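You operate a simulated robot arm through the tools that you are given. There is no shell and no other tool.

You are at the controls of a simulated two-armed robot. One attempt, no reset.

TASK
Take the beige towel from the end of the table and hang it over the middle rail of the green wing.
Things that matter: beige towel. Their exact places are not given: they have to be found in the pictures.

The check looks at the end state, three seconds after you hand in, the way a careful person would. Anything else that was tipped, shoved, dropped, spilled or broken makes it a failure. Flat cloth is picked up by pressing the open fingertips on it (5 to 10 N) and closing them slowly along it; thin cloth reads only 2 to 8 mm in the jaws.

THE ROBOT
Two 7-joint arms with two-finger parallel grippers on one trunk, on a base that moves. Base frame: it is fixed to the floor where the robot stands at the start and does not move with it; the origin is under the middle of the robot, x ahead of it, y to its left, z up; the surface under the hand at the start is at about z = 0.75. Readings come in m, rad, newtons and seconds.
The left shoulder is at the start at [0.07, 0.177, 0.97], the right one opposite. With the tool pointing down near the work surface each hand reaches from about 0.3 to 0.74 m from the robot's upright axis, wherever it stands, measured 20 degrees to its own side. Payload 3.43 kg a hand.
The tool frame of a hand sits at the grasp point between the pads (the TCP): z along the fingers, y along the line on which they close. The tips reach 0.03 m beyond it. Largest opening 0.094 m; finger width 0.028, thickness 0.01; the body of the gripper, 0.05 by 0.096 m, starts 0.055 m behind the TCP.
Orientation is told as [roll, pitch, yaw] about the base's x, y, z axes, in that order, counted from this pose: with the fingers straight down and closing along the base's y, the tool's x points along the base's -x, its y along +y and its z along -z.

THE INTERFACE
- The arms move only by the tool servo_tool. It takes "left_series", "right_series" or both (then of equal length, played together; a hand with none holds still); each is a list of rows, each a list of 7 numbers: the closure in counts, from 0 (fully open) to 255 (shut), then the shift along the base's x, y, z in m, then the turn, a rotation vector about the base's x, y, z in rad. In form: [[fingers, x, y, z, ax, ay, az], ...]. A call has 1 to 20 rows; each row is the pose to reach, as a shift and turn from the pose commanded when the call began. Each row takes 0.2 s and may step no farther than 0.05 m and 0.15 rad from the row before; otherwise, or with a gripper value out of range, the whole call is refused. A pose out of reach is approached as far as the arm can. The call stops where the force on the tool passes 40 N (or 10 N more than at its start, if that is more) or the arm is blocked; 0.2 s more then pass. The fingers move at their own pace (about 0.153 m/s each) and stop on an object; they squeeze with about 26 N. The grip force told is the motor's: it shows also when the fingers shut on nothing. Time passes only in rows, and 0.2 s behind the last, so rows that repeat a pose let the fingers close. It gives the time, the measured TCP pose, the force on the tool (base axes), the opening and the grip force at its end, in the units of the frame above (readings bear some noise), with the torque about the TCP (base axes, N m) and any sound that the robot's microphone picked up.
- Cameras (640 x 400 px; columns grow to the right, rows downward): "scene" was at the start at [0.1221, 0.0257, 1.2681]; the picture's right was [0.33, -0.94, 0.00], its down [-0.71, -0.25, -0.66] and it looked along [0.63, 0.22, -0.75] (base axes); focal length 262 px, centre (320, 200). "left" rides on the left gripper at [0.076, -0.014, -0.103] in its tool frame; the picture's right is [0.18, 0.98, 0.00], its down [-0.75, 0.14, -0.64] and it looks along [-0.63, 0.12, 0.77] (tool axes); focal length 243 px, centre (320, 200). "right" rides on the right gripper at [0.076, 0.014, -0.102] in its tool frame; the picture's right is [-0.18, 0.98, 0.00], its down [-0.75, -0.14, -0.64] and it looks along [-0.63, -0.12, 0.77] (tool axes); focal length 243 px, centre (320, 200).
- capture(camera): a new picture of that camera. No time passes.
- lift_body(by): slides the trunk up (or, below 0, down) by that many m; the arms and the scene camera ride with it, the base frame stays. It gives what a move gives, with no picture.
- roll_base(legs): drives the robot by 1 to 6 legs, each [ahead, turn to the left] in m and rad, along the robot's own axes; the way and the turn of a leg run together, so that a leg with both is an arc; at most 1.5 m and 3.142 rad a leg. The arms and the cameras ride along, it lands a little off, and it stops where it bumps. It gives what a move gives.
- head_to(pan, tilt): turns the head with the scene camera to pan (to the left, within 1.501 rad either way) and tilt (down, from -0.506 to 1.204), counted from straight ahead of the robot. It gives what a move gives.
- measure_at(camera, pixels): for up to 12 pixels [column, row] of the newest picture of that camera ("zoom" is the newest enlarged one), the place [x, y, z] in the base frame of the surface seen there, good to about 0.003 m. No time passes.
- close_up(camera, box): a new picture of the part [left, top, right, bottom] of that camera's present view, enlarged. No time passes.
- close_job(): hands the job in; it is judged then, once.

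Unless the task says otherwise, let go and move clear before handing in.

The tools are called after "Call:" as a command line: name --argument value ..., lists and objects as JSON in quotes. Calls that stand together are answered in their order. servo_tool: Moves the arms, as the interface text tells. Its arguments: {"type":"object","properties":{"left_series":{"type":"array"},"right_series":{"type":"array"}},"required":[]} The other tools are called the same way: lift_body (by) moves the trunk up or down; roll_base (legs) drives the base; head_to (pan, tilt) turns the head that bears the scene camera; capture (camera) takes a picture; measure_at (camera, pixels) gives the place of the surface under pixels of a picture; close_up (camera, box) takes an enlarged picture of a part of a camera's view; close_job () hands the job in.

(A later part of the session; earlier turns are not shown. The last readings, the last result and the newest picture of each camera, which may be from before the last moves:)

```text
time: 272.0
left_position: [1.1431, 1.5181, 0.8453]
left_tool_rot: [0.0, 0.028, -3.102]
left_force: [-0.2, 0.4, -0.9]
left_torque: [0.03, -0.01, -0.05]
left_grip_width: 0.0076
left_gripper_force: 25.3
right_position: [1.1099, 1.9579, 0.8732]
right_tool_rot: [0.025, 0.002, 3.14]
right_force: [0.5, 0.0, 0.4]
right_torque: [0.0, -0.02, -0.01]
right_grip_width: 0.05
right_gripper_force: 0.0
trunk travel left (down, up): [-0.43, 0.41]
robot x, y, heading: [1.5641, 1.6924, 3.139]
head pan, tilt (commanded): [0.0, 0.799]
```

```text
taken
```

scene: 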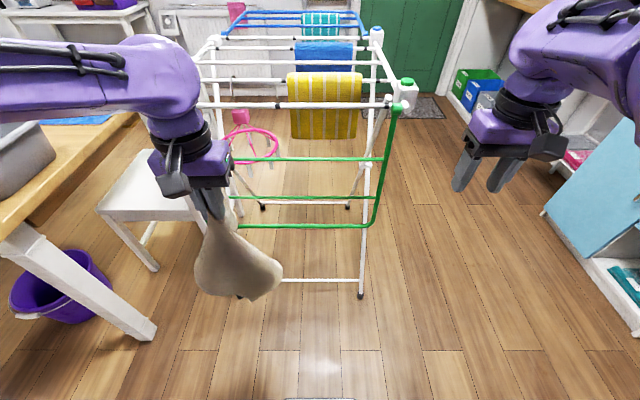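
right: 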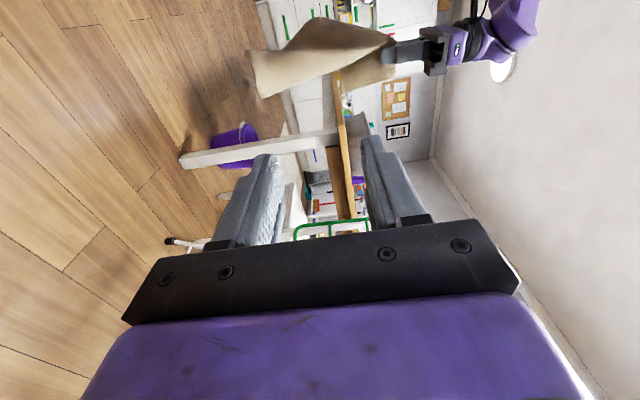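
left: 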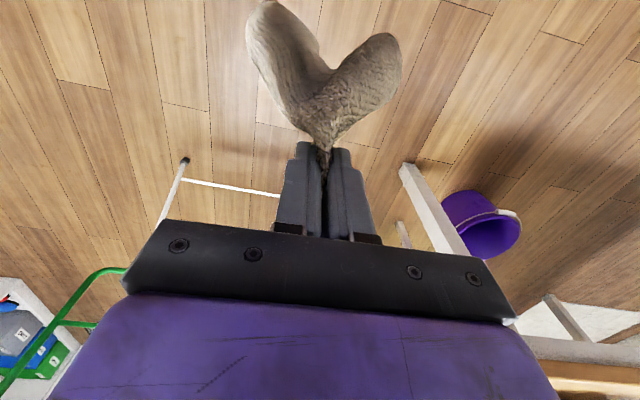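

I'm at (1.564, 1.692) facing the wing, with the towel in the left hand. I'll back off slightly for elbow room, square the left hand's yaw, then pitch it forward while moving it to y≈1.70.

Call:
roll_base --legs '[[-0.07, 0.0]]'

Call:
servo_tool --left_series '[[255, 0, 0.01, 0.0, 0, 0.01, -0.02], [255, 0, 0.02, 0.0, 0, 0.02, -0.038], [255, 0, 0.03, 0.0, 0, 0.029, -0.038]]'

Call:
servo_tool --left_series '[[255, -0.013, 0.015, -0.003, 0, 0.115, 0], [255, -0.026, 0.03, -0.006, 0, 0.23, 0], [255, -0.039, 0.045, -0.009, 0, 0.345, 0], [255, -0.052, 0.06, -0.012, 0, 0.46, 0], [255, -0.065, 0.075, -0.015, 0, 0.575, 0], [255, -0.078, 0.09, -0.018, 0, 0.69, 0], [255, -0.091, 0.105, -0.021, 0, 0.805, 0], [255, -0.104, 0.12, -0.024, 0, 0.92, 0], [255, -0.117, 0.135, -0.027, 0, 1.035, 0], [255, -0.13, 0.148, -0.03, 0, 1.15, 0], [255, -0.143, 0.152, -0.033, 0, 1.26, 0], [255, -0.143, 0.152, -0.033, 0, 1.26, 0]]'

Call:
capture --camera "scene"

Call:
capture --camera "left"

```text
time: 273.0
left_position: [1.2159, 1.5176, 0.8454]
left_tool_rot: [-0.003, 0.029, -3.102]
left_force: [0.1, -0.3, 0.5]
left_torque: [0.0, 0.01, -0.05]
left_grip_width: 0.0076
left_gripper_force: 26.3
right_position: [1.1805, 1.9562, 0.8734]
right_tool_rot: [0.024, -0.002, -3.143]
right_force: [0.1, 0.1, -0.3]
right_torque: [-0.03, 0.01, -0.01]
right_grip_width: 0.0498
right_gripper_force: 0.1
trunk travel left (down, up): [-0.43, 0.41]
robot x, y, heading: [1.6338, 1.6919, 3.142]
head pan, tilt (commanded): [0.0, 0.799]
```

```text
time: 273.8
left_position: [1.2151, 1.5502, 0.8444]
left_tool_rot: [-0.002, -0.001, -3.139]
left_force: [-0.2, 0.2, 0.5]
left_torque: [-0.04, 0.0, -0.07]
left_grip_width: 0.0077
left_gripper_force: 26.4
right_position: [1.1794, 1.9576, 0.8735]
right_tool_rot: [0.027, 0.002, 3.143]
right_force: [-0.5, -0.4, -0.5]
right_torque: [-0.02, -0.05, -0.02]
right_grip_width: 0.0498
right_gripper_force: 0.1
trunk travel left (down, up): [-0.43, 0.41]
robot x, y, heading: [1.6324, 1.6961, 3.137]
head pan, tilt (commanded): [0.0, 0.799]
```

```text
time: 276.4
left_position: [1.0696, 1.6986, 0.829]
left_tool_rot: [-0.151, -1.27, -2.994]
left_force: [0.3, -0.1, -0.2]
left_torque: [-0.04, -0.02, -0.03]
left_grip_width: 0.0075
left_gripper_force: 26.1
right_position: [1.18, 1.9571, 0.8723]
right_tool_rot: [0.026, 0.002, 3.142]
right_force: [0.4, -0.1, -0.1]
right_torque: [0.02, 0.01, 0.02]
right_grip_width: 0.0496
right_gripper_force: 0.0
trunk travel left (down, up): [-0.43, 0.41]
robot x, y, heading: [1.6375, 1.6912, 3.138]
head pan, tilt (commanded): [0.0, 0.799]
```

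```text
taken
```

scene: 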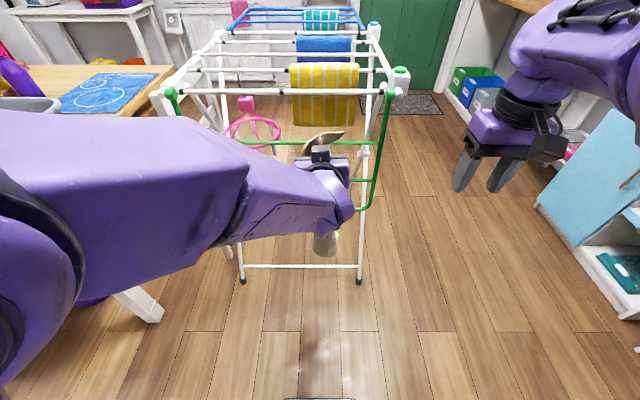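

```text
taken
```

left: 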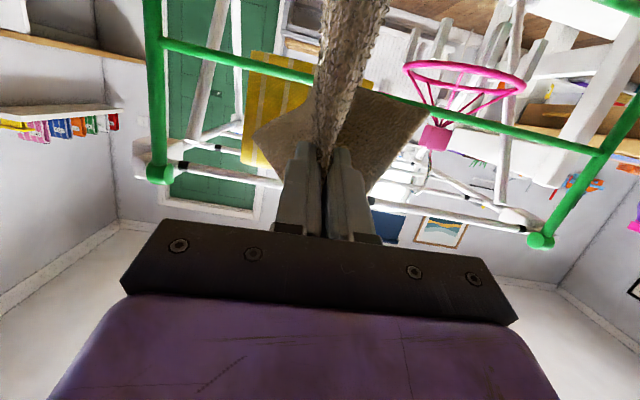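

The left hand points at the gap correctly: its axis is about 17° below horizontal at (1.070, 1.699, 0.829). I'll lower it to entry height in front of the wing and check the flap.

Call:
servo_tool --left_series '[[255, -0.006, 0.0, -0.025, 0, 0, 0], [255, -0.012, 0.0, -0.05, 0, 0, 0], [255, -0.018, 0.0, -0.075, 0, 0, 0], [255, -0.024, 0.0, -0.1, 0, 0, 0], [255, -0.03, 0.0, -0.12, 0, 0, 0], [255, -0.03, 0.0, -0.124, 0, 0, 0], [255, -0.03, 0.0, -0.124, 0, 0, 0]]'

Call:
close_up --camera "scene" --box '[250, 90, 410, 260]'

Call:
capture --camera "left"

Call:
capture --camera "right"

```text
time: 278.0
left_position: [1.0299, 1.683, 0.7]
left_tool_rot: [-0.182, -1.25, -2.922]
left_force: [0.5, -0.5, -0.1]
left_torque: [0.0, -0.05, -0.03]
left_grip_width: 0.0077
left_gripper_force: 25.8
right_position: [1.1791, 1.9567, 0.8727]
right_tool_rot: [0.025, 0.002, 3.141]
right_force: [-0.5, 0.0, -0.7]
right_torque: [-0.02, 0.04, -0.01]
right_grip_width: 0.0498
right_gripper_force: 0.0
trunk travel left (down, up): [-0.43, 0.41]
robot x, y, heading: [1.6349, 1.6939, 3.14]
head pan, tilt (commanded): [0.0, 0.799]
```

```text
2.35 times, centred on (330, 175) of scene
```

zoom: 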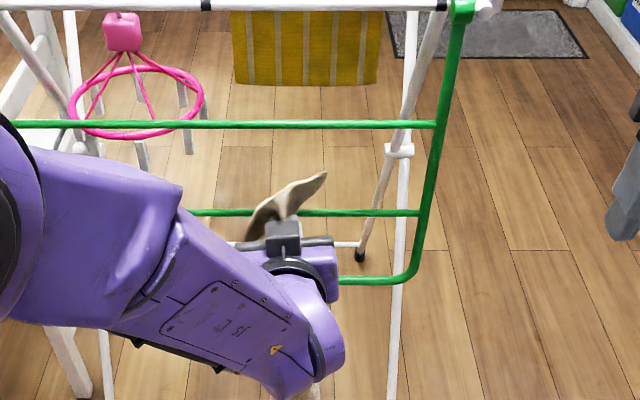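

```text
taken
```

left: 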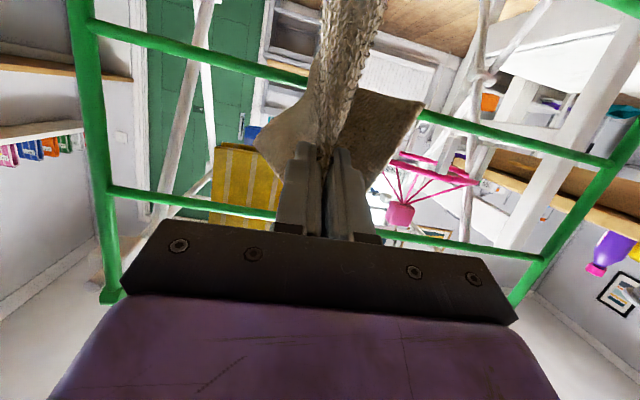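

```text
taken
```

right: 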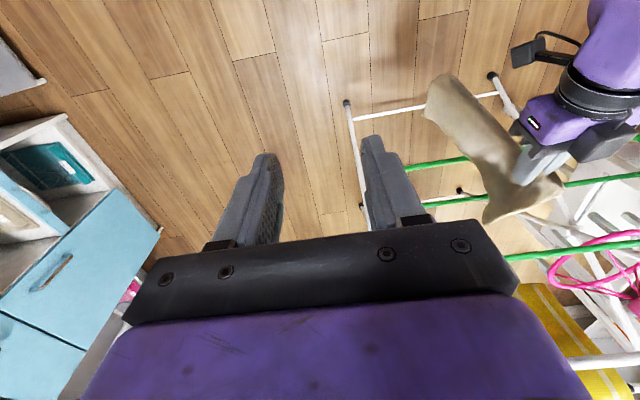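

The flap stands up ahead of the gripper around (290, 195) in the scene zoom. I'll measure its height against the upper rail.

Call:
close_up --camera "scene" --box '[280, 120, 380, 220]'

Call:
measure_at --camera "zoom" --pixels '[[400, 105], [350, 130], [300, 150], [250, 190], [240, 230], [300, 180], [330, 290], [230, 270], [420, 260], [400, 20], [400, 230], [380, 120]]'

```text
4.00 times, centred on (330, 170) of scene
```

zoom: 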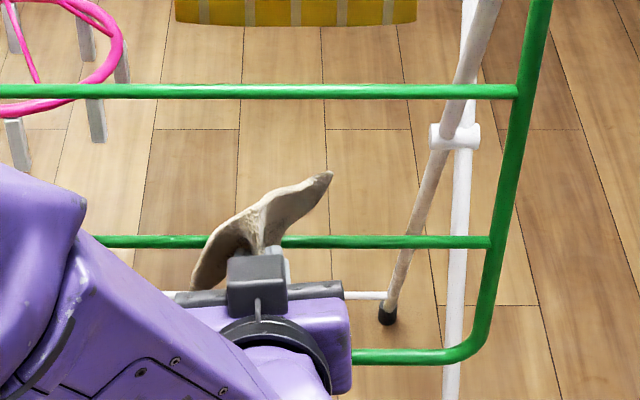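

```text
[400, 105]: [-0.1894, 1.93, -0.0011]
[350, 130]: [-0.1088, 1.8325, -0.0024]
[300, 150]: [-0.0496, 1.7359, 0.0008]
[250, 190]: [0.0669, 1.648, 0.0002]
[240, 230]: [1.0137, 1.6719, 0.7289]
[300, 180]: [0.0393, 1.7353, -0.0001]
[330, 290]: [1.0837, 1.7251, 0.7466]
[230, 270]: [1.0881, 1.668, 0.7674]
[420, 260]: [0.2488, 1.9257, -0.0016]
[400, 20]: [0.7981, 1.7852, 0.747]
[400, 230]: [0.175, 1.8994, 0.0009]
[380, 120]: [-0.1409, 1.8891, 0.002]
```

Call:
measure_at --camera "zoom" --pixels '[[325, 178], [305, 195], [285, 210], [265, 215], [235, 220], [215, 250], [200, 275], [255, 240], [250, 265], [275, 268], [420, 242], [400, 91]]'

```text
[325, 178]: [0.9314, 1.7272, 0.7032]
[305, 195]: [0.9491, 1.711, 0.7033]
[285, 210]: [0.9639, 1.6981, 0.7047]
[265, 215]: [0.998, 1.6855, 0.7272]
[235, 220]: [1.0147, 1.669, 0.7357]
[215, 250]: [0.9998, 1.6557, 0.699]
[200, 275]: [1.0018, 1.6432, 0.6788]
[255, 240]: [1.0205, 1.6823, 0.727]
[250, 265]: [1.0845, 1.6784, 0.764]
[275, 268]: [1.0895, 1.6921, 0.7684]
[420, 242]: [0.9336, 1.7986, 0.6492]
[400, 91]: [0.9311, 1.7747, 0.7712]
```

The flap reaches forward right into the gap (z 0.68–0.735), clear of both rails. I'll advance in steps along the same path as before, until the tips pass the rail.

Call:
servo_tool --left_series '[[255, -0.015, 0, 0.002, 0, 0, 0], [255, -0.03, 0, 0.003, 0, 0, 0], [255, -0.045, 0, 0.003, 0, 0, 0], [255, -0.06, 0, 0.003, 0, 0, 0], [255, -0.075, 0, 0.002, 0, 0, 0], [255, -0.09, 0, 0.0, 0, 0, 0], [255, -0.09, 0, 0.0, 0, 0, 0]]'

Call:
close_up --camera "scene" --box '[270, 100, 380, 220]'

Call:
capture --camera "left"

Call:
capture --camera "right"

```text
time: 279.6
left_position: [0.9512, 1.7014, 0.686]
left_tool_rot: [-0.005, -1.26, -3.14]
left_force: [1.4, -0.5, 1.2]
left_torque: [0.01, 0.01, 0.0]
left_grip_width: 0.0077
left_gripper_force: 26.2
right_position: [1.1804, 1.9564, 0.874]
right_tool_rot: [0.025, 0.003, 3.141]
right_force: [-0.9, -0.3, 0.2]
right_torque: [0.04, 0.01, 0.01]
right_grip_width: 0.0496
right_gripper_force: 0.0
trunk travel left (down, up): [-0.43, 0.41]
robot x, y, heading: [1.6346, 1.6911, 3.133]
head pan, tilt (commanded): [0.0, 0.799]
```

```text
3.33 times, centred on (325, 160) of scene
```

zoom: 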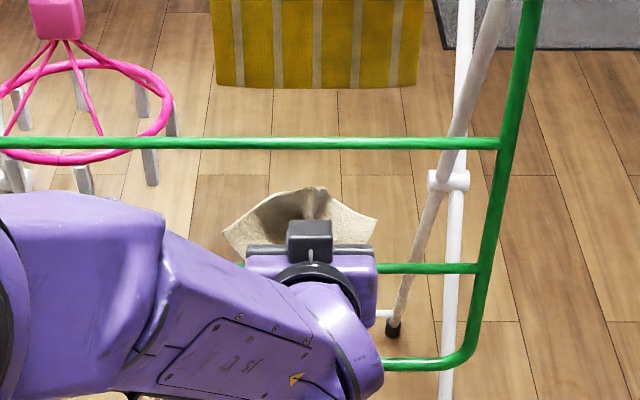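

```text
taken
```

left: 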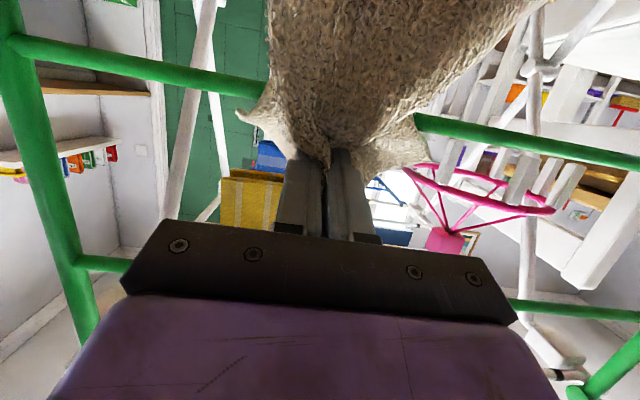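

```text
taken
```

right: 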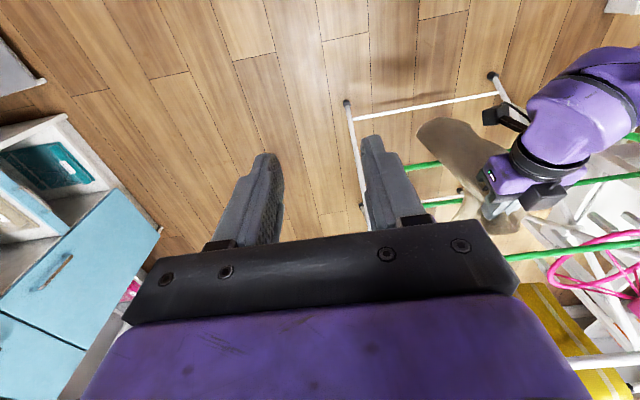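

The arm now reads (0.951, 1.701, 0.686) with the right orientation, but a bit low, so the tips are only about 1 cm above the middle rail. I'll raise it before going further.

Call:
servo_tool --left_series '[[255, 0.0, 0, 0.006, 0, 0, 0], [255, 0.0, 0, 0.012, 0, 0, 0], [255, 0.0, 0, 0.012, 0, 0, 0]]'

```text
time: 280.4
left_position: [0.9517, 1.7003, 0.7007]
left_tool_rot: [-0.008, -1.26, -3.138]
left_force: [1.4, -0.9, -0.3]
left_torque: [0.05, 0.01, -0.05]
left_grip_width: 0.0077
left_gripper_force: 26.2
right_position: [1.1807, 1.9569, 0.8726]
right_tool_rot: [0.026, 0.002, 3.143]
right_force: [0.1, 0.9, 0.3]
right_torque: [-0.01, 0.01, -0.01]
right_grip_width: 0.0497
right_gripper_force: 0.3
trunk travel left (down, up): [-0.43, 0.41]
robot x, y, heading: [1.6386, 1.6894, 3.137]
head pan, tilt (commanded): [0.0, 0.799]
```

It responds properly now: (0.952, 1.700, 0.701). I'll advance to 0.036 m past the rail while easing down.

Call:
servo_tool --left_series '[[255, -0.012, 0, -0.001, 0, 0, 0], [255, -0.024, 0, -0.004, 0, 0, 0], [255, -0.036, 0, -0.007, 0, 0, 0], [255, -0.048, 0, -0.01, 0, 0, 0], [255, -0.058, 0, -0.013, 0, 0, 0], [255, -0.058, 0, -0.013, 0, 0, 0]]'

Call:
close_up --camera "scene" --box '[280, 110, 380, 210]'

Call:
close_up --camera "right" --box '[380, 40, 640, 280]'

```text
time: 281.8
left_position: [0.8915, 1.7014, 0.6867]
left_tool_rot: [-0.006, -1.26, -3.136]
left_force: [0.1, 0.1, -0.8]
left_torque: [0.0, -0.03, 0.02]
left_grip_width: 0.0075
left_gripper_force: 25.6
right_position: [1.1812, 1.9567, 0.8726]
right_tool_rot: [0.026, 0.002, 3.141]
right_force: [0.4, 1.7, -0.3]
right_torque: [0.02, -0.02, 0.0]
right_grip_width: 0.0497
right_gripper_force: 0.1
trunk travel left (down, up): [-0.43, 0.41]
robot x, y, heading: [1.6378, 1.6948, 3.138]
head pan, tilt (commanded): [0.0, 0.799]
```

```text
4.00 times, centred on (330, 160) of scene
```

zoom: 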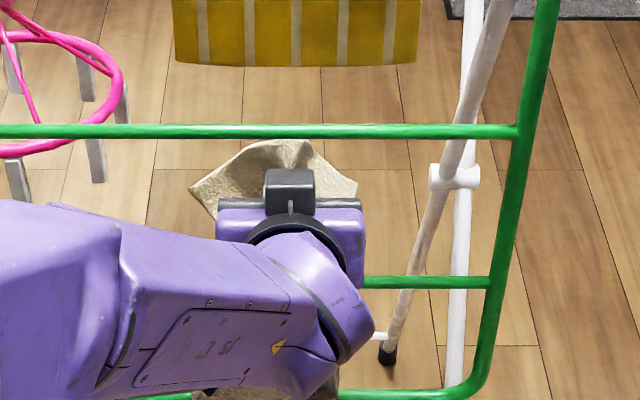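

```text
1.67 times, centred on (510, 160) of right
```

zoom: 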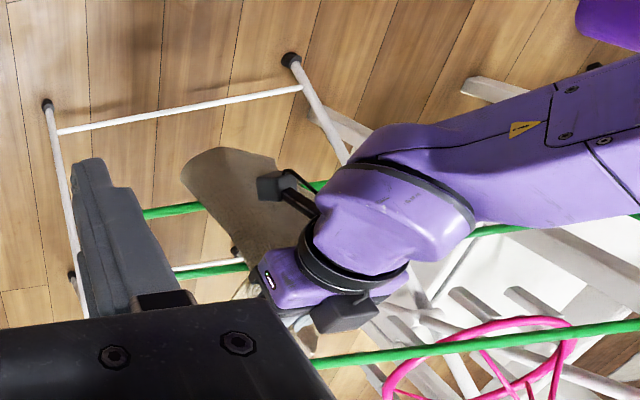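

No contact. I'll advance the last 0.027 m as before, then measure the outer end from the right camera.

Call:
servo_tool --left_series '[[255, -0.007, 0, -0.0025, 0, 0, 0], [255, -0.014, 0, -0.005, 0, 0, 0], [255, -0.021, 0, -0.007, 0, 0, 0], [255, -0.026, 0, -0.009, 0, 0, 0], [255, -0.026, 0, -0.009, 0, 0, 0]]'

Call:
close_up --camera "scene" --box '[280, 110, 380, 210]'

Call:
close_up --camera "right" --box '[430, 80, 560, 240]'

Call:
measure_at --camera "zoom" --pixels '[[190, 110], [210, 80], [240, 60], [280, 130], [300, 200], [330, 240], [250, 130], [310, 90], [320, 280], [200, 140]]'

```text
time: 283.0
left_position: [0.8677, 1.7012, 0.6768]
left_tool_rot: [-0.007, -1.259, -3.137]
left_force: [0.0, 0.2, -0.7]
left_torque: [0.03, -0.01, -0.01]
left_grip_width: 0.0078
left_gripper_force: 26.2
right_position: [1.1804, 1.9578, 0.874]
right_tool_rot: [0.027, 0.002, 3.143]
right_force: [-1.0, -1.2, -0.9]
right_torque: [0.0, -0.01, 0.01]
right_grip_width: 0.0497
right_gripper_force: 0.3
trunk travel left (down, up): [-0.43, 0.41]
robot x, y, heading: [1.6328, 1.6925, 3.134]
head pan, tilt (commanded): [0.0, 0.799]
```

```text
4.00 times, centred on (330, 160) of scene
```

zoom: 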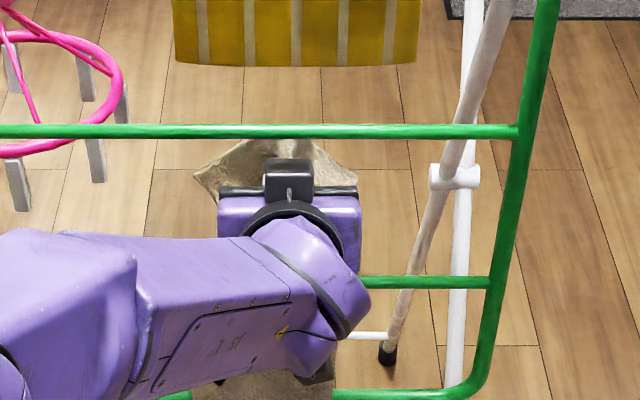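

```text
2.50 times, centred on (495, 160) of right
```

zoom: 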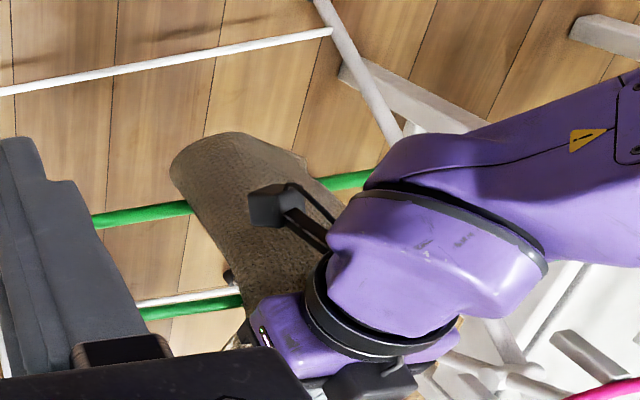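

```text
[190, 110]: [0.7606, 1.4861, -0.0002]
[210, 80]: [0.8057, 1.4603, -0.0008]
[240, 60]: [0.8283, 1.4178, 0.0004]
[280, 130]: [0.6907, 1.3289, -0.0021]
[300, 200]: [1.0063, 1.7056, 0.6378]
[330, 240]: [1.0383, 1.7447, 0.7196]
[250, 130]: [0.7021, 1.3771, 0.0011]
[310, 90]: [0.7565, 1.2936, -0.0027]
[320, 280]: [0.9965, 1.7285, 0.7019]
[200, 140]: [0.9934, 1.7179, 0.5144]
```

I'm 0.063 m past the rail with no contact. Before releasing I need the front/back balance: I'll measure the outer end and the inner flap.

Call:
measure_at --camera "zoom" --pixels '[[180, 165], [190, 150], [215, 140], [240, 140], [265, 145], [300, 165], [240, 180], [250, 240], [220, 200], [235, 260]]'

Call:
close_up --camera "scene" --box '[300, 130, 380, 190]'

Call:
measure_at --camera "zoom" --pixels '[[120, 180], [160, 110], [200, 110], [300, 110], [330, 150], [370, 170], [380, 200], [150, 160], [250, 60], [200, 150], [110, 130], [340, 120]]'

```text
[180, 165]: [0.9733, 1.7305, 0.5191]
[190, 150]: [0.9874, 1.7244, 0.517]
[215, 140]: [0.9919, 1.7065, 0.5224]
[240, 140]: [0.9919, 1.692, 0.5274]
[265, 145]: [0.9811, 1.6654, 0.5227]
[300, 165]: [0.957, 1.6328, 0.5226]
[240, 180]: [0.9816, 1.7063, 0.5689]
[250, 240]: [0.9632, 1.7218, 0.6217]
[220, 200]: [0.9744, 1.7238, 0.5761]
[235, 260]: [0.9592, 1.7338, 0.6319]
```

```text
6.67 times, centred on (340, 160) of scene
```

zoom: 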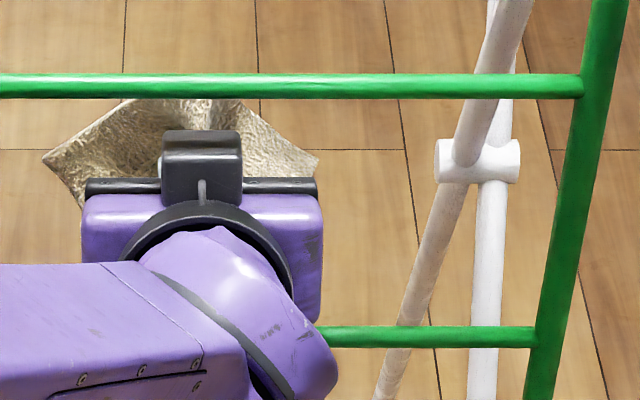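

```text
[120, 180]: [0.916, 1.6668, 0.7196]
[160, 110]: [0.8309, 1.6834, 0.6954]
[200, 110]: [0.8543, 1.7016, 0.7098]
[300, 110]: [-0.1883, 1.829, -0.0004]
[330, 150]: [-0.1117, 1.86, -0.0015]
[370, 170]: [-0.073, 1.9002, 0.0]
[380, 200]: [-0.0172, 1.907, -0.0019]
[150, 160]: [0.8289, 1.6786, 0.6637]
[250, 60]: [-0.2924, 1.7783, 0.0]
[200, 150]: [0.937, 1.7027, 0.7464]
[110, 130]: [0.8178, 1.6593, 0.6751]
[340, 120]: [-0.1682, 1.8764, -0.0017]
```

Outer: about 0.14 m visible plus a folded bit. Inner: about 0.145 m. I'll gain a little more inner length, then press the hand gently down so it clamps the cloth on the rail while the fingers let go.

Call:
servo_tool --left_series '[[255, -0.004, 0, -0.0015, 0, 0, 0], [255, -0.008, 0, -0.003, 0, 0, 0], [255, -0.009, 0, -0.005, 0, 0, 0], [255, -0.009, 0, -0.007, 0, 0, 0]]'

```text
time: 284.0
left_position: [0.8588, 1.7009, 0.6703]
left_tool_rot: [-0.01, -1.259, -3.133]
left_force: [0.9, 0.3, 0.7]
left_torque: [0.02, -0.07, 0.0]
left_grip_width: 0.0074
left_gripper_force: 26.0
right_position: [1.1793, 1.9569, 0.8724]
right_tool_rot: [0.026, 0.001, 3.141]
right_force: [0.0, -0.1, 0.2]
right_torque: [-0.01, 0.03, 0.03]
right_grip_width: 0.0496
right_gripper_force: 0.1
trunk travel left (down, up): [-0.43, 0.41]
robot x, y, heading: [1.6359, 1.6932, 3.138]
head pan, tilt (commanded): [0.0, 0.799]
```

Call:
servo_tool --left_series '[[255, 0, 0, -0.002, 0, 0, 0], [255, 0, 0, -0.004, 0, 0, 0], [255, 0, 0, -0.006, 0, 0, 0], [255, 0, 0, -0.006, 0, 0, 0]]'

```text
time: 285.0
left_position: [0.8584, 1.6997, 0.6652]
left_tool_rot: [-0.005, -1.26, -3.137]
left_force: [0.4, 1.0, 0.6]
left_torque: [0.03, -0.15, -0.01]
left_grip_width: 0.0077
left_gripper_force: 26.1
right_position: [1.1796, 1.9574, 0.873]
right_tool_rot: [0.026, 0.001, 3.143]
right_force: [0.5, -1.0, 0.0]
right_torque: [0.04, 0.0, 0.01]
right_grip_width: 0.0497
right_gripper_force: 0.1
trunk travel left (down, up): [-0.43, 0.41]
robot x, y, heading: [1.6381, 1.6939, 3.135]
head pan, tilt (commanded): [0.0, 0.799]
```

Call:
servo_tool --left_series '[[255, 0, 0, -0.002, 0, 0, 0], [255, 0, 0, -0.004, 0, 0, 0], [255, 0, 0, -0.004, 0, 0, 0]]'

Call:
close_up --camera "right" --box '[430, 80, 560, 240]'

```text
time: 285.8
left_position: [0.8581, 1.7018, 0.6623]
left_tool_rot: [-0.007, -1.261, -3.136]
left_force: [0.3, -0.2, 5.7]
left_torque: [0.04, -0.4, 0.02]
left_grip_width: 0.0075
left_gripper_force: 25.5
right_position: [1.1804, 1.9568, 0.8732]
right_tool_rot: [0.026, 0.0, 3.14]
right_force: [0.3, -0.1, 1.0]
right_torque: [-0.01, -0.02, -0.01]
right_grip_width: 0.0498
right_gripper_force: 0.0
trunk travel left (down, up): [-0.43, 0.41]
robot x, y, heading: [1.6332, 1.694, 3.137]
head pan, tilt (commanded): [0.0, 0.799]
```

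```text
2.50 times, centred on (495, 160) of right
```

zoom: 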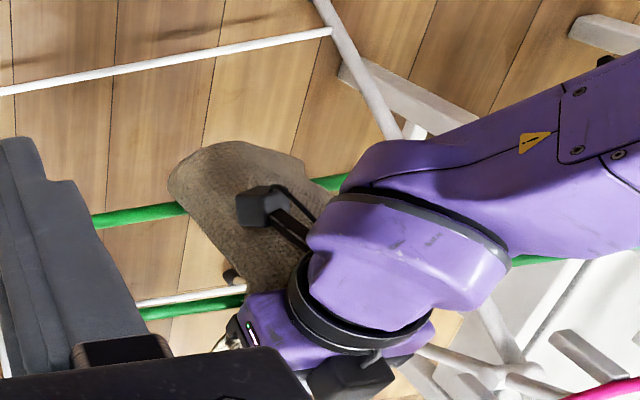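

The palm now presses the cloth onto the rail with 5.7 N right at the rail plane. I'll open the fingers while it clamps.

Call:
servo_tool --left_series '[[225, 0, 0, 0, 0, 0, 0], [195, 0, 0, 0, 0, 0, 0], [165, 0, 0, 0, 0, 0, 0], [135, 0, 0, 0, 0, 0, 0], [105, 0, 0, 0, 0, 0, 0], [75, 0, 0, 0, 0, 0, 0], [45, 0, 0, 0, 0, 0, 0], [45, 0, 0, 0, 0, 0, 0], [45, 0, 0, 0, 0, 0, 0]]'

Call:
close_up --camera "right" --box '[400, 60, 600, 260]'

Call:
capture --camera "left"

Call:
close_up --camera "scene" --box '[270, 110, 390, 220]'

```text
time: 287.8
left_position: [0.859, 1.701, 0.662]
left_tool_rot: [-0.008, -1.261, -3.136]
left_force: [-1.7, 0.7, 7.0]
left_torque: [0.02, -0.54, 0.03]
left_grip_width: 0.0775
left_gripper_force: 0.1
right_position: [1.18, 1.9565, 0.873]
right_tool_rot: [0.025, 0.002, 3.142]
right_force: [0.3, 0.3, -0.6]
right_torque: [-0.01, -0.05, 0.03]
right_grip_width: 0.0496
right_gripper_force: 0.1
trunk travel left (down, up): [-0.43, 0.41]
robot x, y, heading: [1.6361, 1.6932, 3.137]
head pan, tilt (commanded): [0.0, 0.799]
```

```text
2.00 times, centred on (500, 160) of right
```

zoom: 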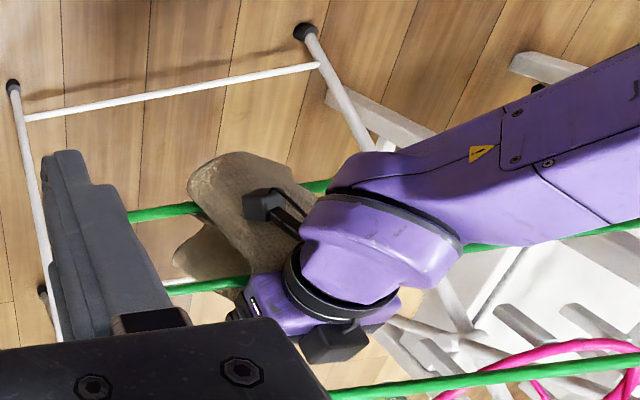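

```text
taken
```

left: 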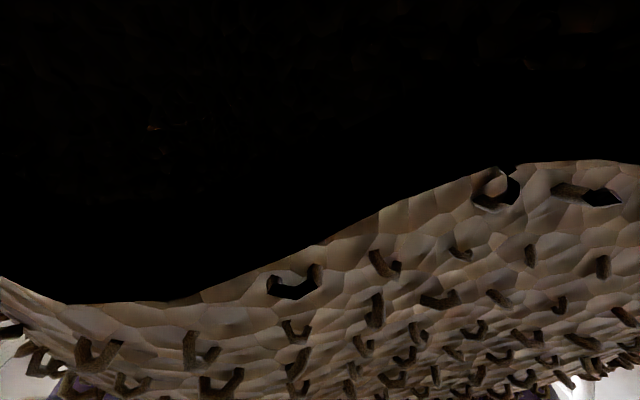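

```text
3.64 times, centred on (330, 165) of scene
```

zoom: 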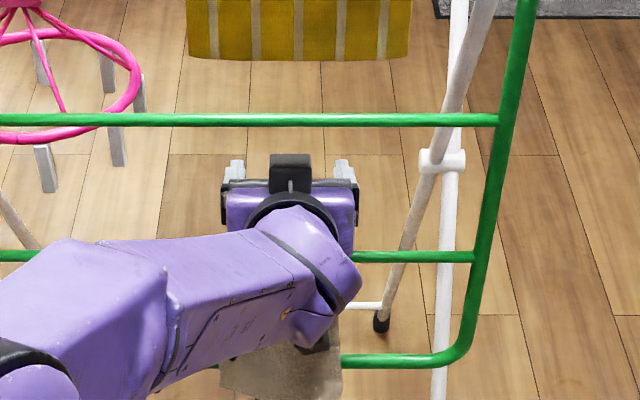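

The fingers are empty and the cloth stays over the rail: the right view shows a lighter part hanging behind it at (195, 250) and the outer part at (250, 200). I'll measure both sides.

Call:
close_up --camera "right" --box '[430, 100, 540, 220]'

Call:
measure_at --camera "zoom" --pixels '[[130, 255], [160, 240], [160, 280], [200, 270], [140, 275], [175, 150], [230, 110], [300, 120], [340, 160], [250, 200], [200, 180], [240, 300]]'

```text
3.33 times, centred on (485, 160) of right
```

zoom: 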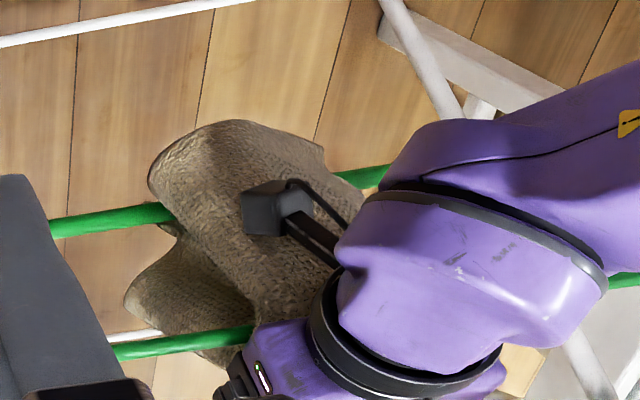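

```text
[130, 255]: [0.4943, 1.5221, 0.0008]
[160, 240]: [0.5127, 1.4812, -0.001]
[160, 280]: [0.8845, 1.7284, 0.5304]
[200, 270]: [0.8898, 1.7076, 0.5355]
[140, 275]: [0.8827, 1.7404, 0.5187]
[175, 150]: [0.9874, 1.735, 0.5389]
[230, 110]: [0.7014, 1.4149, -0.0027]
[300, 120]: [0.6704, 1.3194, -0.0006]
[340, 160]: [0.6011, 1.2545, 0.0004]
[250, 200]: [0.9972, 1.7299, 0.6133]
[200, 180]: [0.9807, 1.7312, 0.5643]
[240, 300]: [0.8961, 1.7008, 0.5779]
```

Both sides hang well: the inner end is at z≈0.515, the outer at z≈0.525. I'll ease the clamp off a few millimetres and see whether it stays.

Call:
servo_tool --left_series '[[45, 0, 0, 0.003, 0, 0, 0], [45, 0, 0, 0.006, 0, 0, 0]]'

Call:
close_up --camera "right" --box '[430, 100, 540, 220]'

Call:
measure_at --camera "zoom" --pixels '[[160, 280], [200, 270], [140, 275], [175, 150], [190, 145], [250, 200], [200, 180], [240, 300]]'

```text
time: 288.4
left_position: [0.8575, 1.7018, 0.665]
left_tool_rot: [-0.007, -1.259, -3.137]
left_force: [-0.3, -0.1, 0.9]
left_torque: [0.0, -0.04, -0.03]
left_grip_width: 0.0775
left_gripper_force: 0.1
right_position: [1.1798, 1.9572, 0.8728]
right_tool_rot: [0.026, 0.001, 3.143]
right_force: [0.2, 0.4, 0.4]
right_torque: [0.0, 0.02, 0.03]
right_grip_width: 0.0498
right_gripper_force: 0.0
trunk travel left (down, up): [-0.43, 0.41]
robot x, y, heading: [1.6328, 1.6932, 3.137]
head pan, tilt (commanded): [0.0, 0.799]
```

```text
3.33 times, centred on (485, 160) of right
```

zoom: 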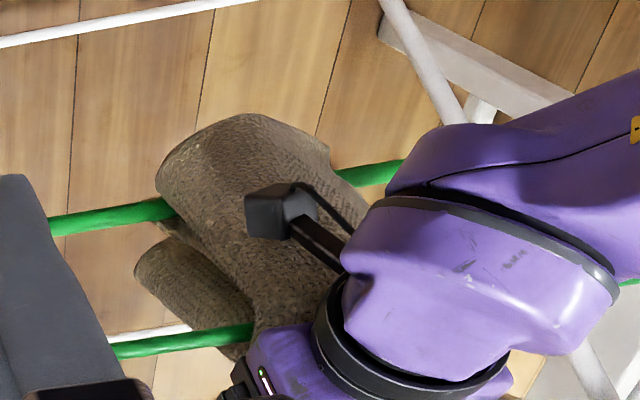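

```text
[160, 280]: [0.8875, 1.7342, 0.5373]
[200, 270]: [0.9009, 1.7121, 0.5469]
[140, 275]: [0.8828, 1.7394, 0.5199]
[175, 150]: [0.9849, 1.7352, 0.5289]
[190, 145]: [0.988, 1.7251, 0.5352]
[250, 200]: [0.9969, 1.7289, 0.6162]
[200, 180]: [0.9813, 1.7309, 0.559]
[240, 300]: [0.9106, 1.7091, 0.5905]
```

The clamp is almost off (0.9 N) and the cloth shifted only slightly. I'll wait a moment and compare, to see whether it's creeping.

Call:
servo_tool --left_series '[[45, 0, 0, 0.0, 0, 0, 0], [45, 0, 0, 0.0, 0, 0, 0]]'

Call:
close_up --camera "right" --box '[430, 100, 540, 220]'

Call:
measure_at --camera "zoom" --pixels '[[160, 280], [200, 270], [145, 275], [165, 180], [175, 160], [190, 145], [215, 130], [250, 120], [290, 135], [240, 300]]'

```text
time: 289.0
left_position: [0.8574, 1.7002, 0.6666]
left_tool_rot: [-0.007, -1.258, -3.136]
left_force: [-0.6, -0.6, 0.7]
left_torque: [0.01, -0.05, -0.01]
left_grip_width: 0.0774
left_gripper_force: 0.1
right_position: [1.1803, 1.9569, 0.8722]
right_tool_rot: [0.026, 0.002, 3.141]
right_force: [-1.0, -0.8, 0.6]
right_torque: [0.0, 0.05, -0.01]
right_grip_width: 0.0496
right_gripper_force: 0.0
trunk travel left (down, up): [-0.43, 0.41]
robot x, y, heading: [1.6361, 1.6931, 3.141]
head pan, tilt (commanded): [0.0, 0.799]
```

```text
3.33 times, centred on (485, 160) of right
```

zoom: 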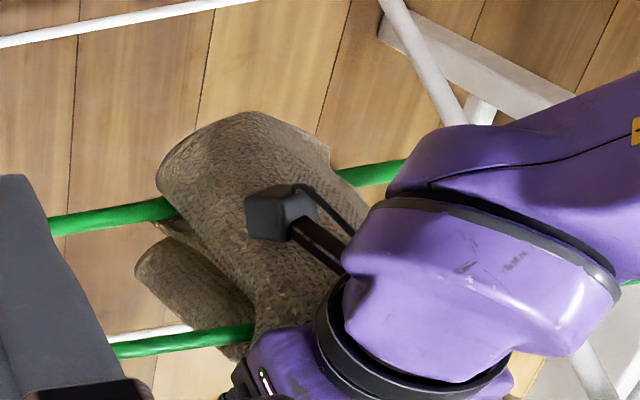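

```text
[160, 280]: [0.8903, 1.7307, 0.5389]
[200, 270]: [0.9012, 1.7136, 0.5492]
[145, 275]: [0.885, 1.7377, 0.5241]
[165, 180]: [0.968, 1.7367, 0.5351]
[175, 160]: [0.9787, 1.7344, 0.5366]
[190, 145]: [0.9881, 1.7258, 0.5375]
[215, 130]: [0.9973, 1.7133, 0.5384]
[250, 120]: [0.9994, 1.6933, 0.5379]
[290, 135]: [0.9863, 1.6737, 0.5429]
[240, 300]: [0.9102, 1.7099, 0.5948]
```

It's stationary. I'll lift a few more millimetres and check again.

Call:
servo_tool --left_series '[[45, 0, 0, 0.003, 0, 0, 0], [45, 0, 0, 0.005, 0, 0, 0]]'

Call:
close_up --camera "right" --box '[430, 100, 540, 220]'

Call:
measure_at --camera "zoom" --pixels '[[160, 280], [200, 270], [145, 275], [165, 180], [175, 160], [190, 145], [215, 130], [250, 120], [290, 135], [240, 300]]'

```text
time: 289.6
left_position: [0.858, 1.702, 0.6711]
left_tool_rot: [-0.008, -1.26, -3.136]
left_force: [-0.3, 0.7, -0.3]
left_torque: [0.0, 0.0, -0.01]
left_grip_width: 0.0775
left_gripper_force: 0.0
right_position: [1.1786, 1.9564, 0.8723]
right_tool_rot: [0.026, 0.001, 3.142]
right_force: [-0.1, -0.3, 0.5]
right_torque: [0.0, 0.0, 0.02]
right_grip_width: 0.0496
right_gripper_force: 0.0
trunk travel left (down, up): [-0.43, 0.41]
robot x, y, heading: [1.634, 1.6958, 3.14]
head pan, tilt (commanded): [0.0, 0.799]
```

```text
3.33 times, centred on (485, 160) of right
```

zoom: 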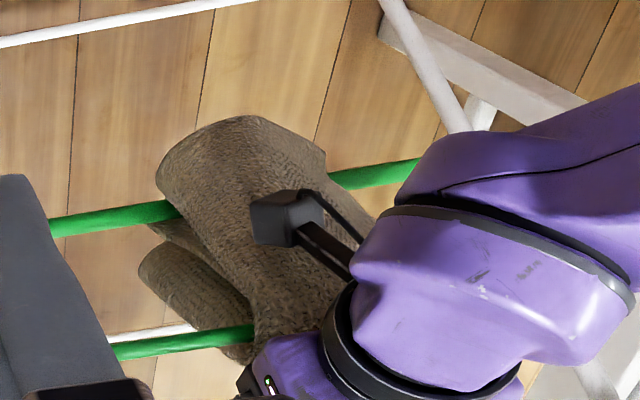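

```text
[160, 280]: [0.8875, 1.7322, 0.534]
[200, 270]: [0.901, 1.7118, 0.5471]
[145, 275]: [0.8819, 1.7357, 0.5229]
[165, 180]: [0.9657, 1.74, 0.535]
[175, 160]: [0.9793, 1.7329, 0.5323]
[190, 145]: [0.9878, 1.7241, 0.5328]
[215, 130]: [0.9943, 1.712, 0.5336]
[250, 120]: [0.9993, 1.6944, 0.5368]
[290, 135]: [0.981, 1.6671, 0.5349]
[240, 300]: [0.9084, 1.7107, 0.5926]
```

The hand is free of the rail and the towel stays put with both sides hanging. I'll back the open hand out slowly along the entry path.

Call:
servo_tool --left_series '[[45, 0.0, 0, 0.004, 0, 0, 0], [45, 0.003, 0, 0.009, 0, 0, 0], [45, 0.009, 0, 0.012, 0, 0, 0], [45, 0.015, 0, 0.014, 0, 0, 0], [45, 0.022, 0, 0.017, 0, 0, 0], [45, 0.03, 0, 0.02, 0, 0, 0]]'

Call:
close_up --camera "right" --box '[430, 100, 540, 220]'

Call:
close_up --camera "scene" --box '[270, 110, 390, 220]'

```text
time: 291.0
left_position: [0.8896, 1.6996, 0.6922]
left_tool_rot: [-0.007, -1.259, -3.133]
left_force: [-0.1, -0.2, -0.4]
left_torque: [0.0, 0.02, -0.01]
left_grip_width: 0.0773
left_gripper_force: 0.1
right_position: [1.1808, 1.9567, 0.874]
right_tool_rot: [0.028, 0.003, 3.142]
right_force: [0.1, -0.1, 0.5]
right_torque: [0.02, 0.0, -0.02]
right_grip_width: 0.0496
right_gripper_force: 0.0
trunk travel left (down, up): [-0.43, 0.41]
robot x, y, heading: [1.6314, 1.6962, 3.137]
head pan, tilt (commanded): [0.0, 0.799]
```

```text
3.33 times, centred on (485, 160) of right
```

zoom: 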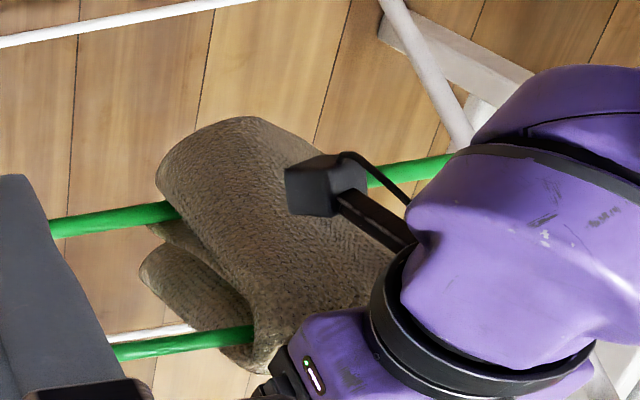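

```text
3.64 times, centred on (330, 165) of scene
```

zoom: 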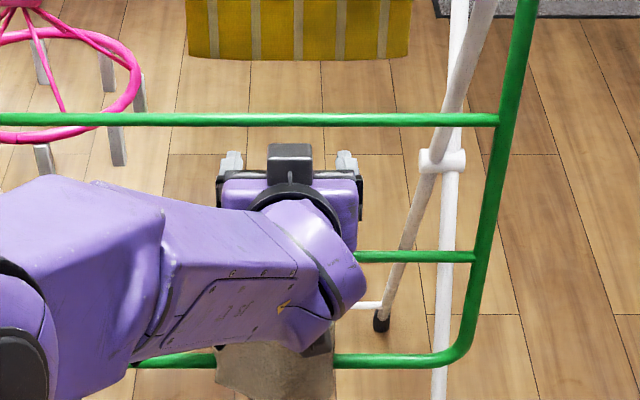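

The towel hasn't moved as the hand backs off. I'll continue out of the gap.

Call:
servo_tool --left_series '[[45, 0.008, 0, 0.003, 0, 0, 0], [45, 0.016, 0, 0.006, 0, 0, 0], [45, 0.025, 0, 0.009, 0, 0, 0], [45, 0.034, 0, 0.011, 0, 0, 0], [45, 0.044, 0, 0.012, 0, 0, 0], [45, 0.055, 0, 0.012, 0, 0, 0]]'

Call:
close_up --camera "right" --box '[430, 100, 560, 230]'

Call:
capture --camera "left"

```text
time: 292.4
left_position: [0.9414, 1.6906, 0.6984]
left_tool_rot: [-0.026, -1.25, -3.103]
left_force: [-0.3, -0.3, -1.0]
left_torque: [-0.01, 0.01, 0.0]
left_grip_width: 0.0777
left_gripper_force: 0.0
right_position: [1.1803, 1.9562, 0.8723]
right_tool_rot: [0.026, 0.001, 3.142]
right_force: [0.2, -0.1, 0.7]
right_torque: [-0.01, -0.04, -0.01]
right_grip_width: 0.0495
right_gripper_force: 0.1
trunk travel left (down, up): [-0.43, 0.41]
robot x, y, heading: [1.6341, 1.6909, 3.136]
head pan, tilt (commanded): [0.0, 0.799]
```

```text
3.08 times, centred on (495, 165) of right
```

zoom: 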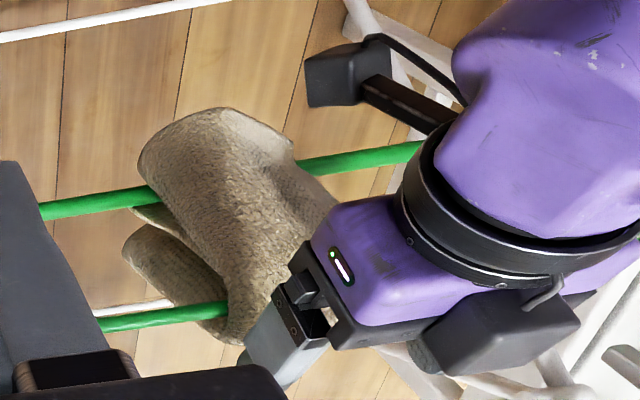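

```text
taken
```

left: 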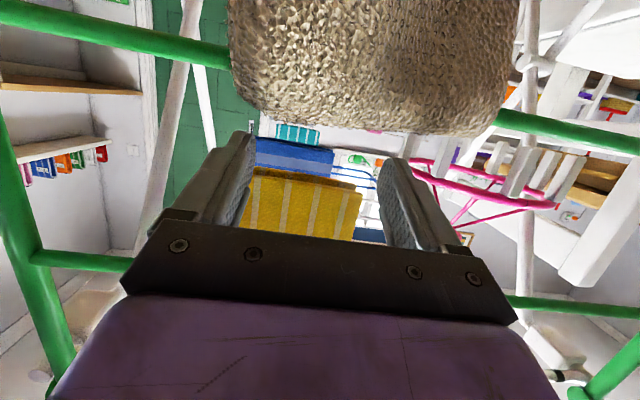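

The towel rests over the middle rail with both ends hanging, and the left fingers are almost out. The arm tends to sag a little here, so I'll raise it slightly first, then pull fully clear.

Call:
servo_tool --left_series '[[45, 0.0, 0, 0.006, 0, 0, 0], [45, 0.002, 0, 0.014, 0, 0, 0], [45, 0.01, 0, 0.02, 0, 0, 0]]'

Call:
close_up --camera "right" --box '[430, 100, 560, 230]'

```text
time: 293.2
left_position: [0.9511, 1.691, 0.717]
left_tool_rot: [-0.029, -1.245, -3.098]
left_force: [0.0, -0.6, 0.2]
left_torque: [-0.01, 0.0, 0.02]
left_grip_width: 0.0774
left_gripper_force: 0.0
right_position: [1.1801, 1.9568, 0.8742]
right_tool_rot: [0.025, 0.001, 3.141]
right_force: [-0.1, -0.8, 0.3]
right_torque: [0.0, 0.03, 0.0]
right_grip_width: 0.0497
right_gripper_force: 0.0
trunk travel left (down, up): [-0.43, 0.41]
robot x, y, heading: [1.6404, 1.694, 3.138]
head pan, tilt (commanded): [0.0, 0.799]
```

```text
3.08 times, centred on (495, 165) of right
```

zoom: 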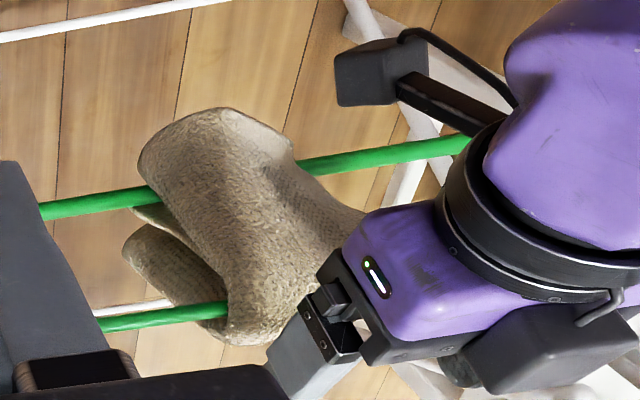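

Call:
servo_tool --left_series '[[45, 0.012, 0, 0.001, 0, 0, 0], [45, 0.026, 0, 0.002, 0, 0, 0], [45, 0.045, 0, 0.004, 0, 0, 0], [45, 0.07, 0, 0.006, 0, 0, 0], [45, 0.1, 0, 0.01, 0, 0, 0], [45, 0.13, 0, 0.02, 0, 0, 0], [45, 0.16, -0.01, 0.03, 0, 0, 0]]'

Call:
capture --camera "scene"

Call:
close_up --camera "right" --box '[400, 60, 600, 260]'

Call:
capture --camera "left"

```text
time: 294.8
left_position: [1.1157, 1.6904, 0.7534]
left_tool_rot: [-0.001, -1.261, 3.141]
left_force: [-0.1, -0.8, -0.2]
left_torque: [0.01, 0.02, 0.0]
left_grip_width: 0.0777
left_gripper_force: 0.0
right_position: [1.1809, 1.9562, 0.8735]
right_tool_rot: [0.025, 0.003, 3.143]
right_force: [1.7, -0.1, 0.2]
right_torque: [-0.01, 0.06, 0.0]
right_grip_width: 0.0495
right_gripper_force: 0.1
trunk travel left (down, up): [-0.43, 0.41]
robot x, y, heading: [1.6345, 1.6928, 3.139]
head pan, tilt (commanded): [0.0, 0.799]
```

```text
taken
```

scene: 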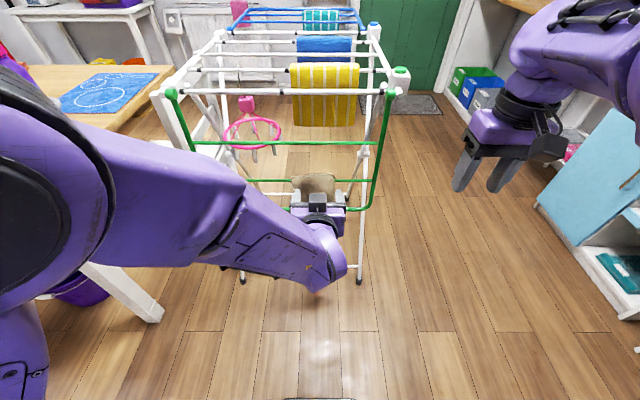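

```text
2.00 times, centred on (500, 160) of right
```

zoom: 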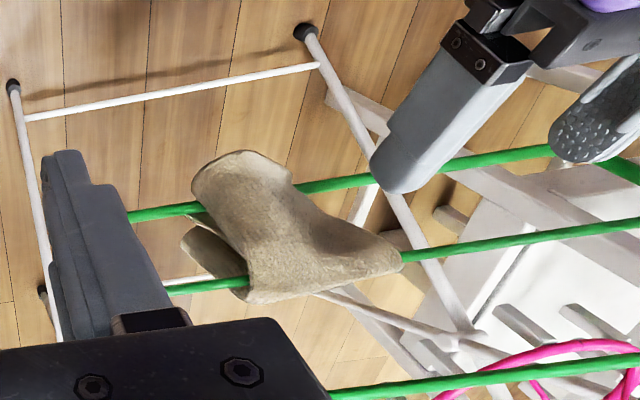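

```text
taken
```

left: 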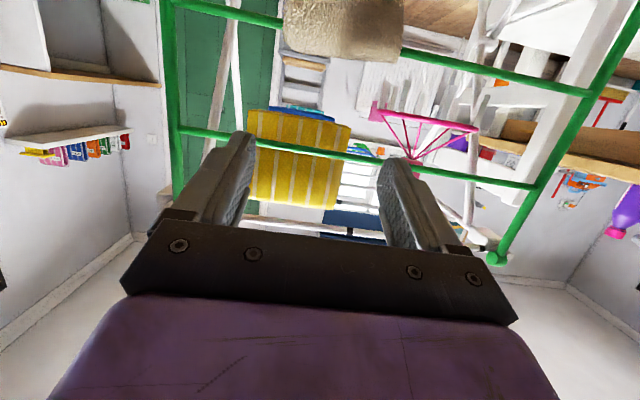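

The left hand is fully clear, and the towel hangs over the middle green rail. I'll back the base away and inspect from a distance.

Call:
roll_base --legs '[[-0.3, 0.0]]'

Call:
servo_tool --left_series '[[45, 0.01, -0.025, 0.015, 0, -0.12, 0], [45, 0.02, -0.05, 0.03, 0, -0.24, 0], [45, 0.03, -0.075, 0.045, 0, -0.36, 0], [45, 0.03, -0.1, 0.06, 0, -0.48, 0], [45, 0.03, -0.125, 0.075, 0, -0.6, 0], [45, 0.03, -0.15, 0.09, 0, -0.72, 0], [45, 0.03, -0.175, 0.105, 0, -0.84, 0], [45, 0.03, -0.2, 0.12, 0, -0.96, 0], [45, 0.03, -0.225, 0.135, 0, -1.08, 0], [45, 0.03, -0.25, 0.15, 0, -1.2, 0], [45, 0.03, -0.27, 0.16, 0, -1.26, 0]]'

Call:
head_to --pan 0.0 --tilt 0.6

Call:
capture --camera "scene"

Call:
close_up --camera "scene" --box '[240, 110, 400, 240]'

```text
time: 296.8
left_position: [1.4156, 1.6895, 0.7538]
left_tool_rot: [-0.006, -1.261, -3.139]
left_force: [0.1, 0.3, 0.1]
left_torque: [0.02, -0.01, 0.01]
left_grip_width: 0.0776
left_gripper_force: 0.1
right_position: [1.4812, 1.9569, 0.874]
right_tool_rot: [0.026, 0.003, 3.141]
right_force: [-0.5, 0.2, -0.7]
right_torque: [0.0, 0.0, -0.01]
right_grip_width: 0.0496
right_gripper_force: 0.0
trunk travel left (down, up): [-0.43, 0.41]
robot x, y, heading: [1.9359, 1.691, 3.137]
head pan, tilt (commanded): [0.0, 0.799]
```

```text
time: 299.2
left_position: [1.4451, 1.4204, 0.9129]
left_tool_rot: [-0.003, 0.001, 3.141]
left_force: [-0.5, -0.3, -0.4]
left_torque: [0.0, -0.01, -0.01]
left_grip_width: 0.0774
left_gripper_force: 0.2
right_position: [1.4805, 1.9571, 0.8735]
right_tool_rot: [0.027, 0.002, 3.139]
right_force: [-0.5, 0.7, 0.3]
right_torque: [-0.01, 0.02, -0.03]
right_grip_width: 0.05
right_gripper_force: 0.1
trunk travel left (down, up): [-0.43, 0.41]
robot x, y, heading: [1.9365, 1.693, 3.138]
head pan, tilt (commanded): [0.0, 0.799]
```

```text
time: 300.0
left_position: [1.4436, 1.4211, 0.9158]
left_tool_rot: [-0.004, 0.0, -3.141]
left_force: [-0.3, 0.0, 0.1]
left_torque: [0.0, -0.02, 0.0]
left_grip_width: 0.0775
left_gripper_force: 0.0
right_position: [1.4804, 1.9562, 0.8725]
right_tool_rot: [0.026, 0.003, 3.139]
right_force: [0.3, -0.7, 0.2]
right_torque: [0.0, 0.02, -0.02]
right_grip_width: 0.0498
right_gripper_force: 0.0
trunk travel left (down, up): [-0.43, 0.41]
robot x, y, heading: [1.9348, 1.694, 3.132]
head pan, tilt (commanded): [0.0, 0.6]
```

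```text
taken
```

scene: 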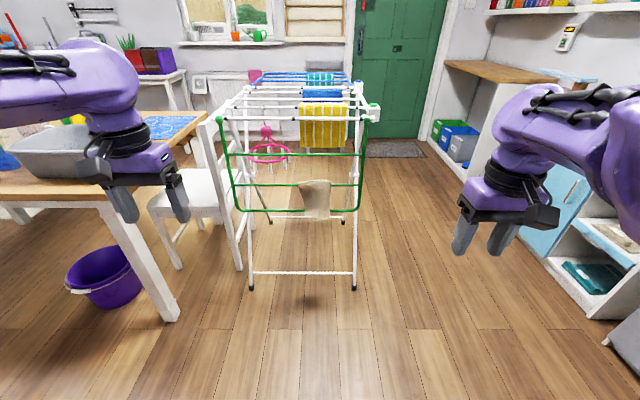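

```text
3.08 times, centred on (320, 175) of scene
```

zoom: 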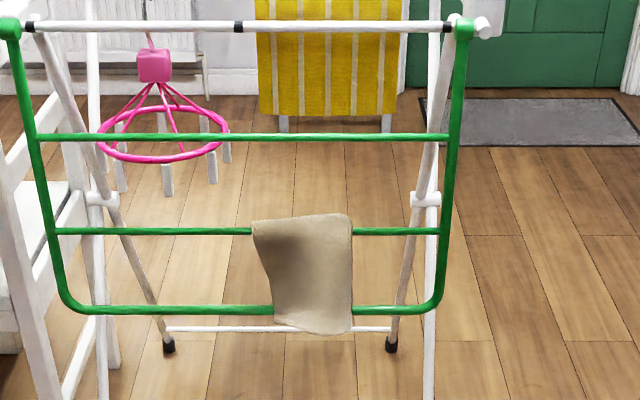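

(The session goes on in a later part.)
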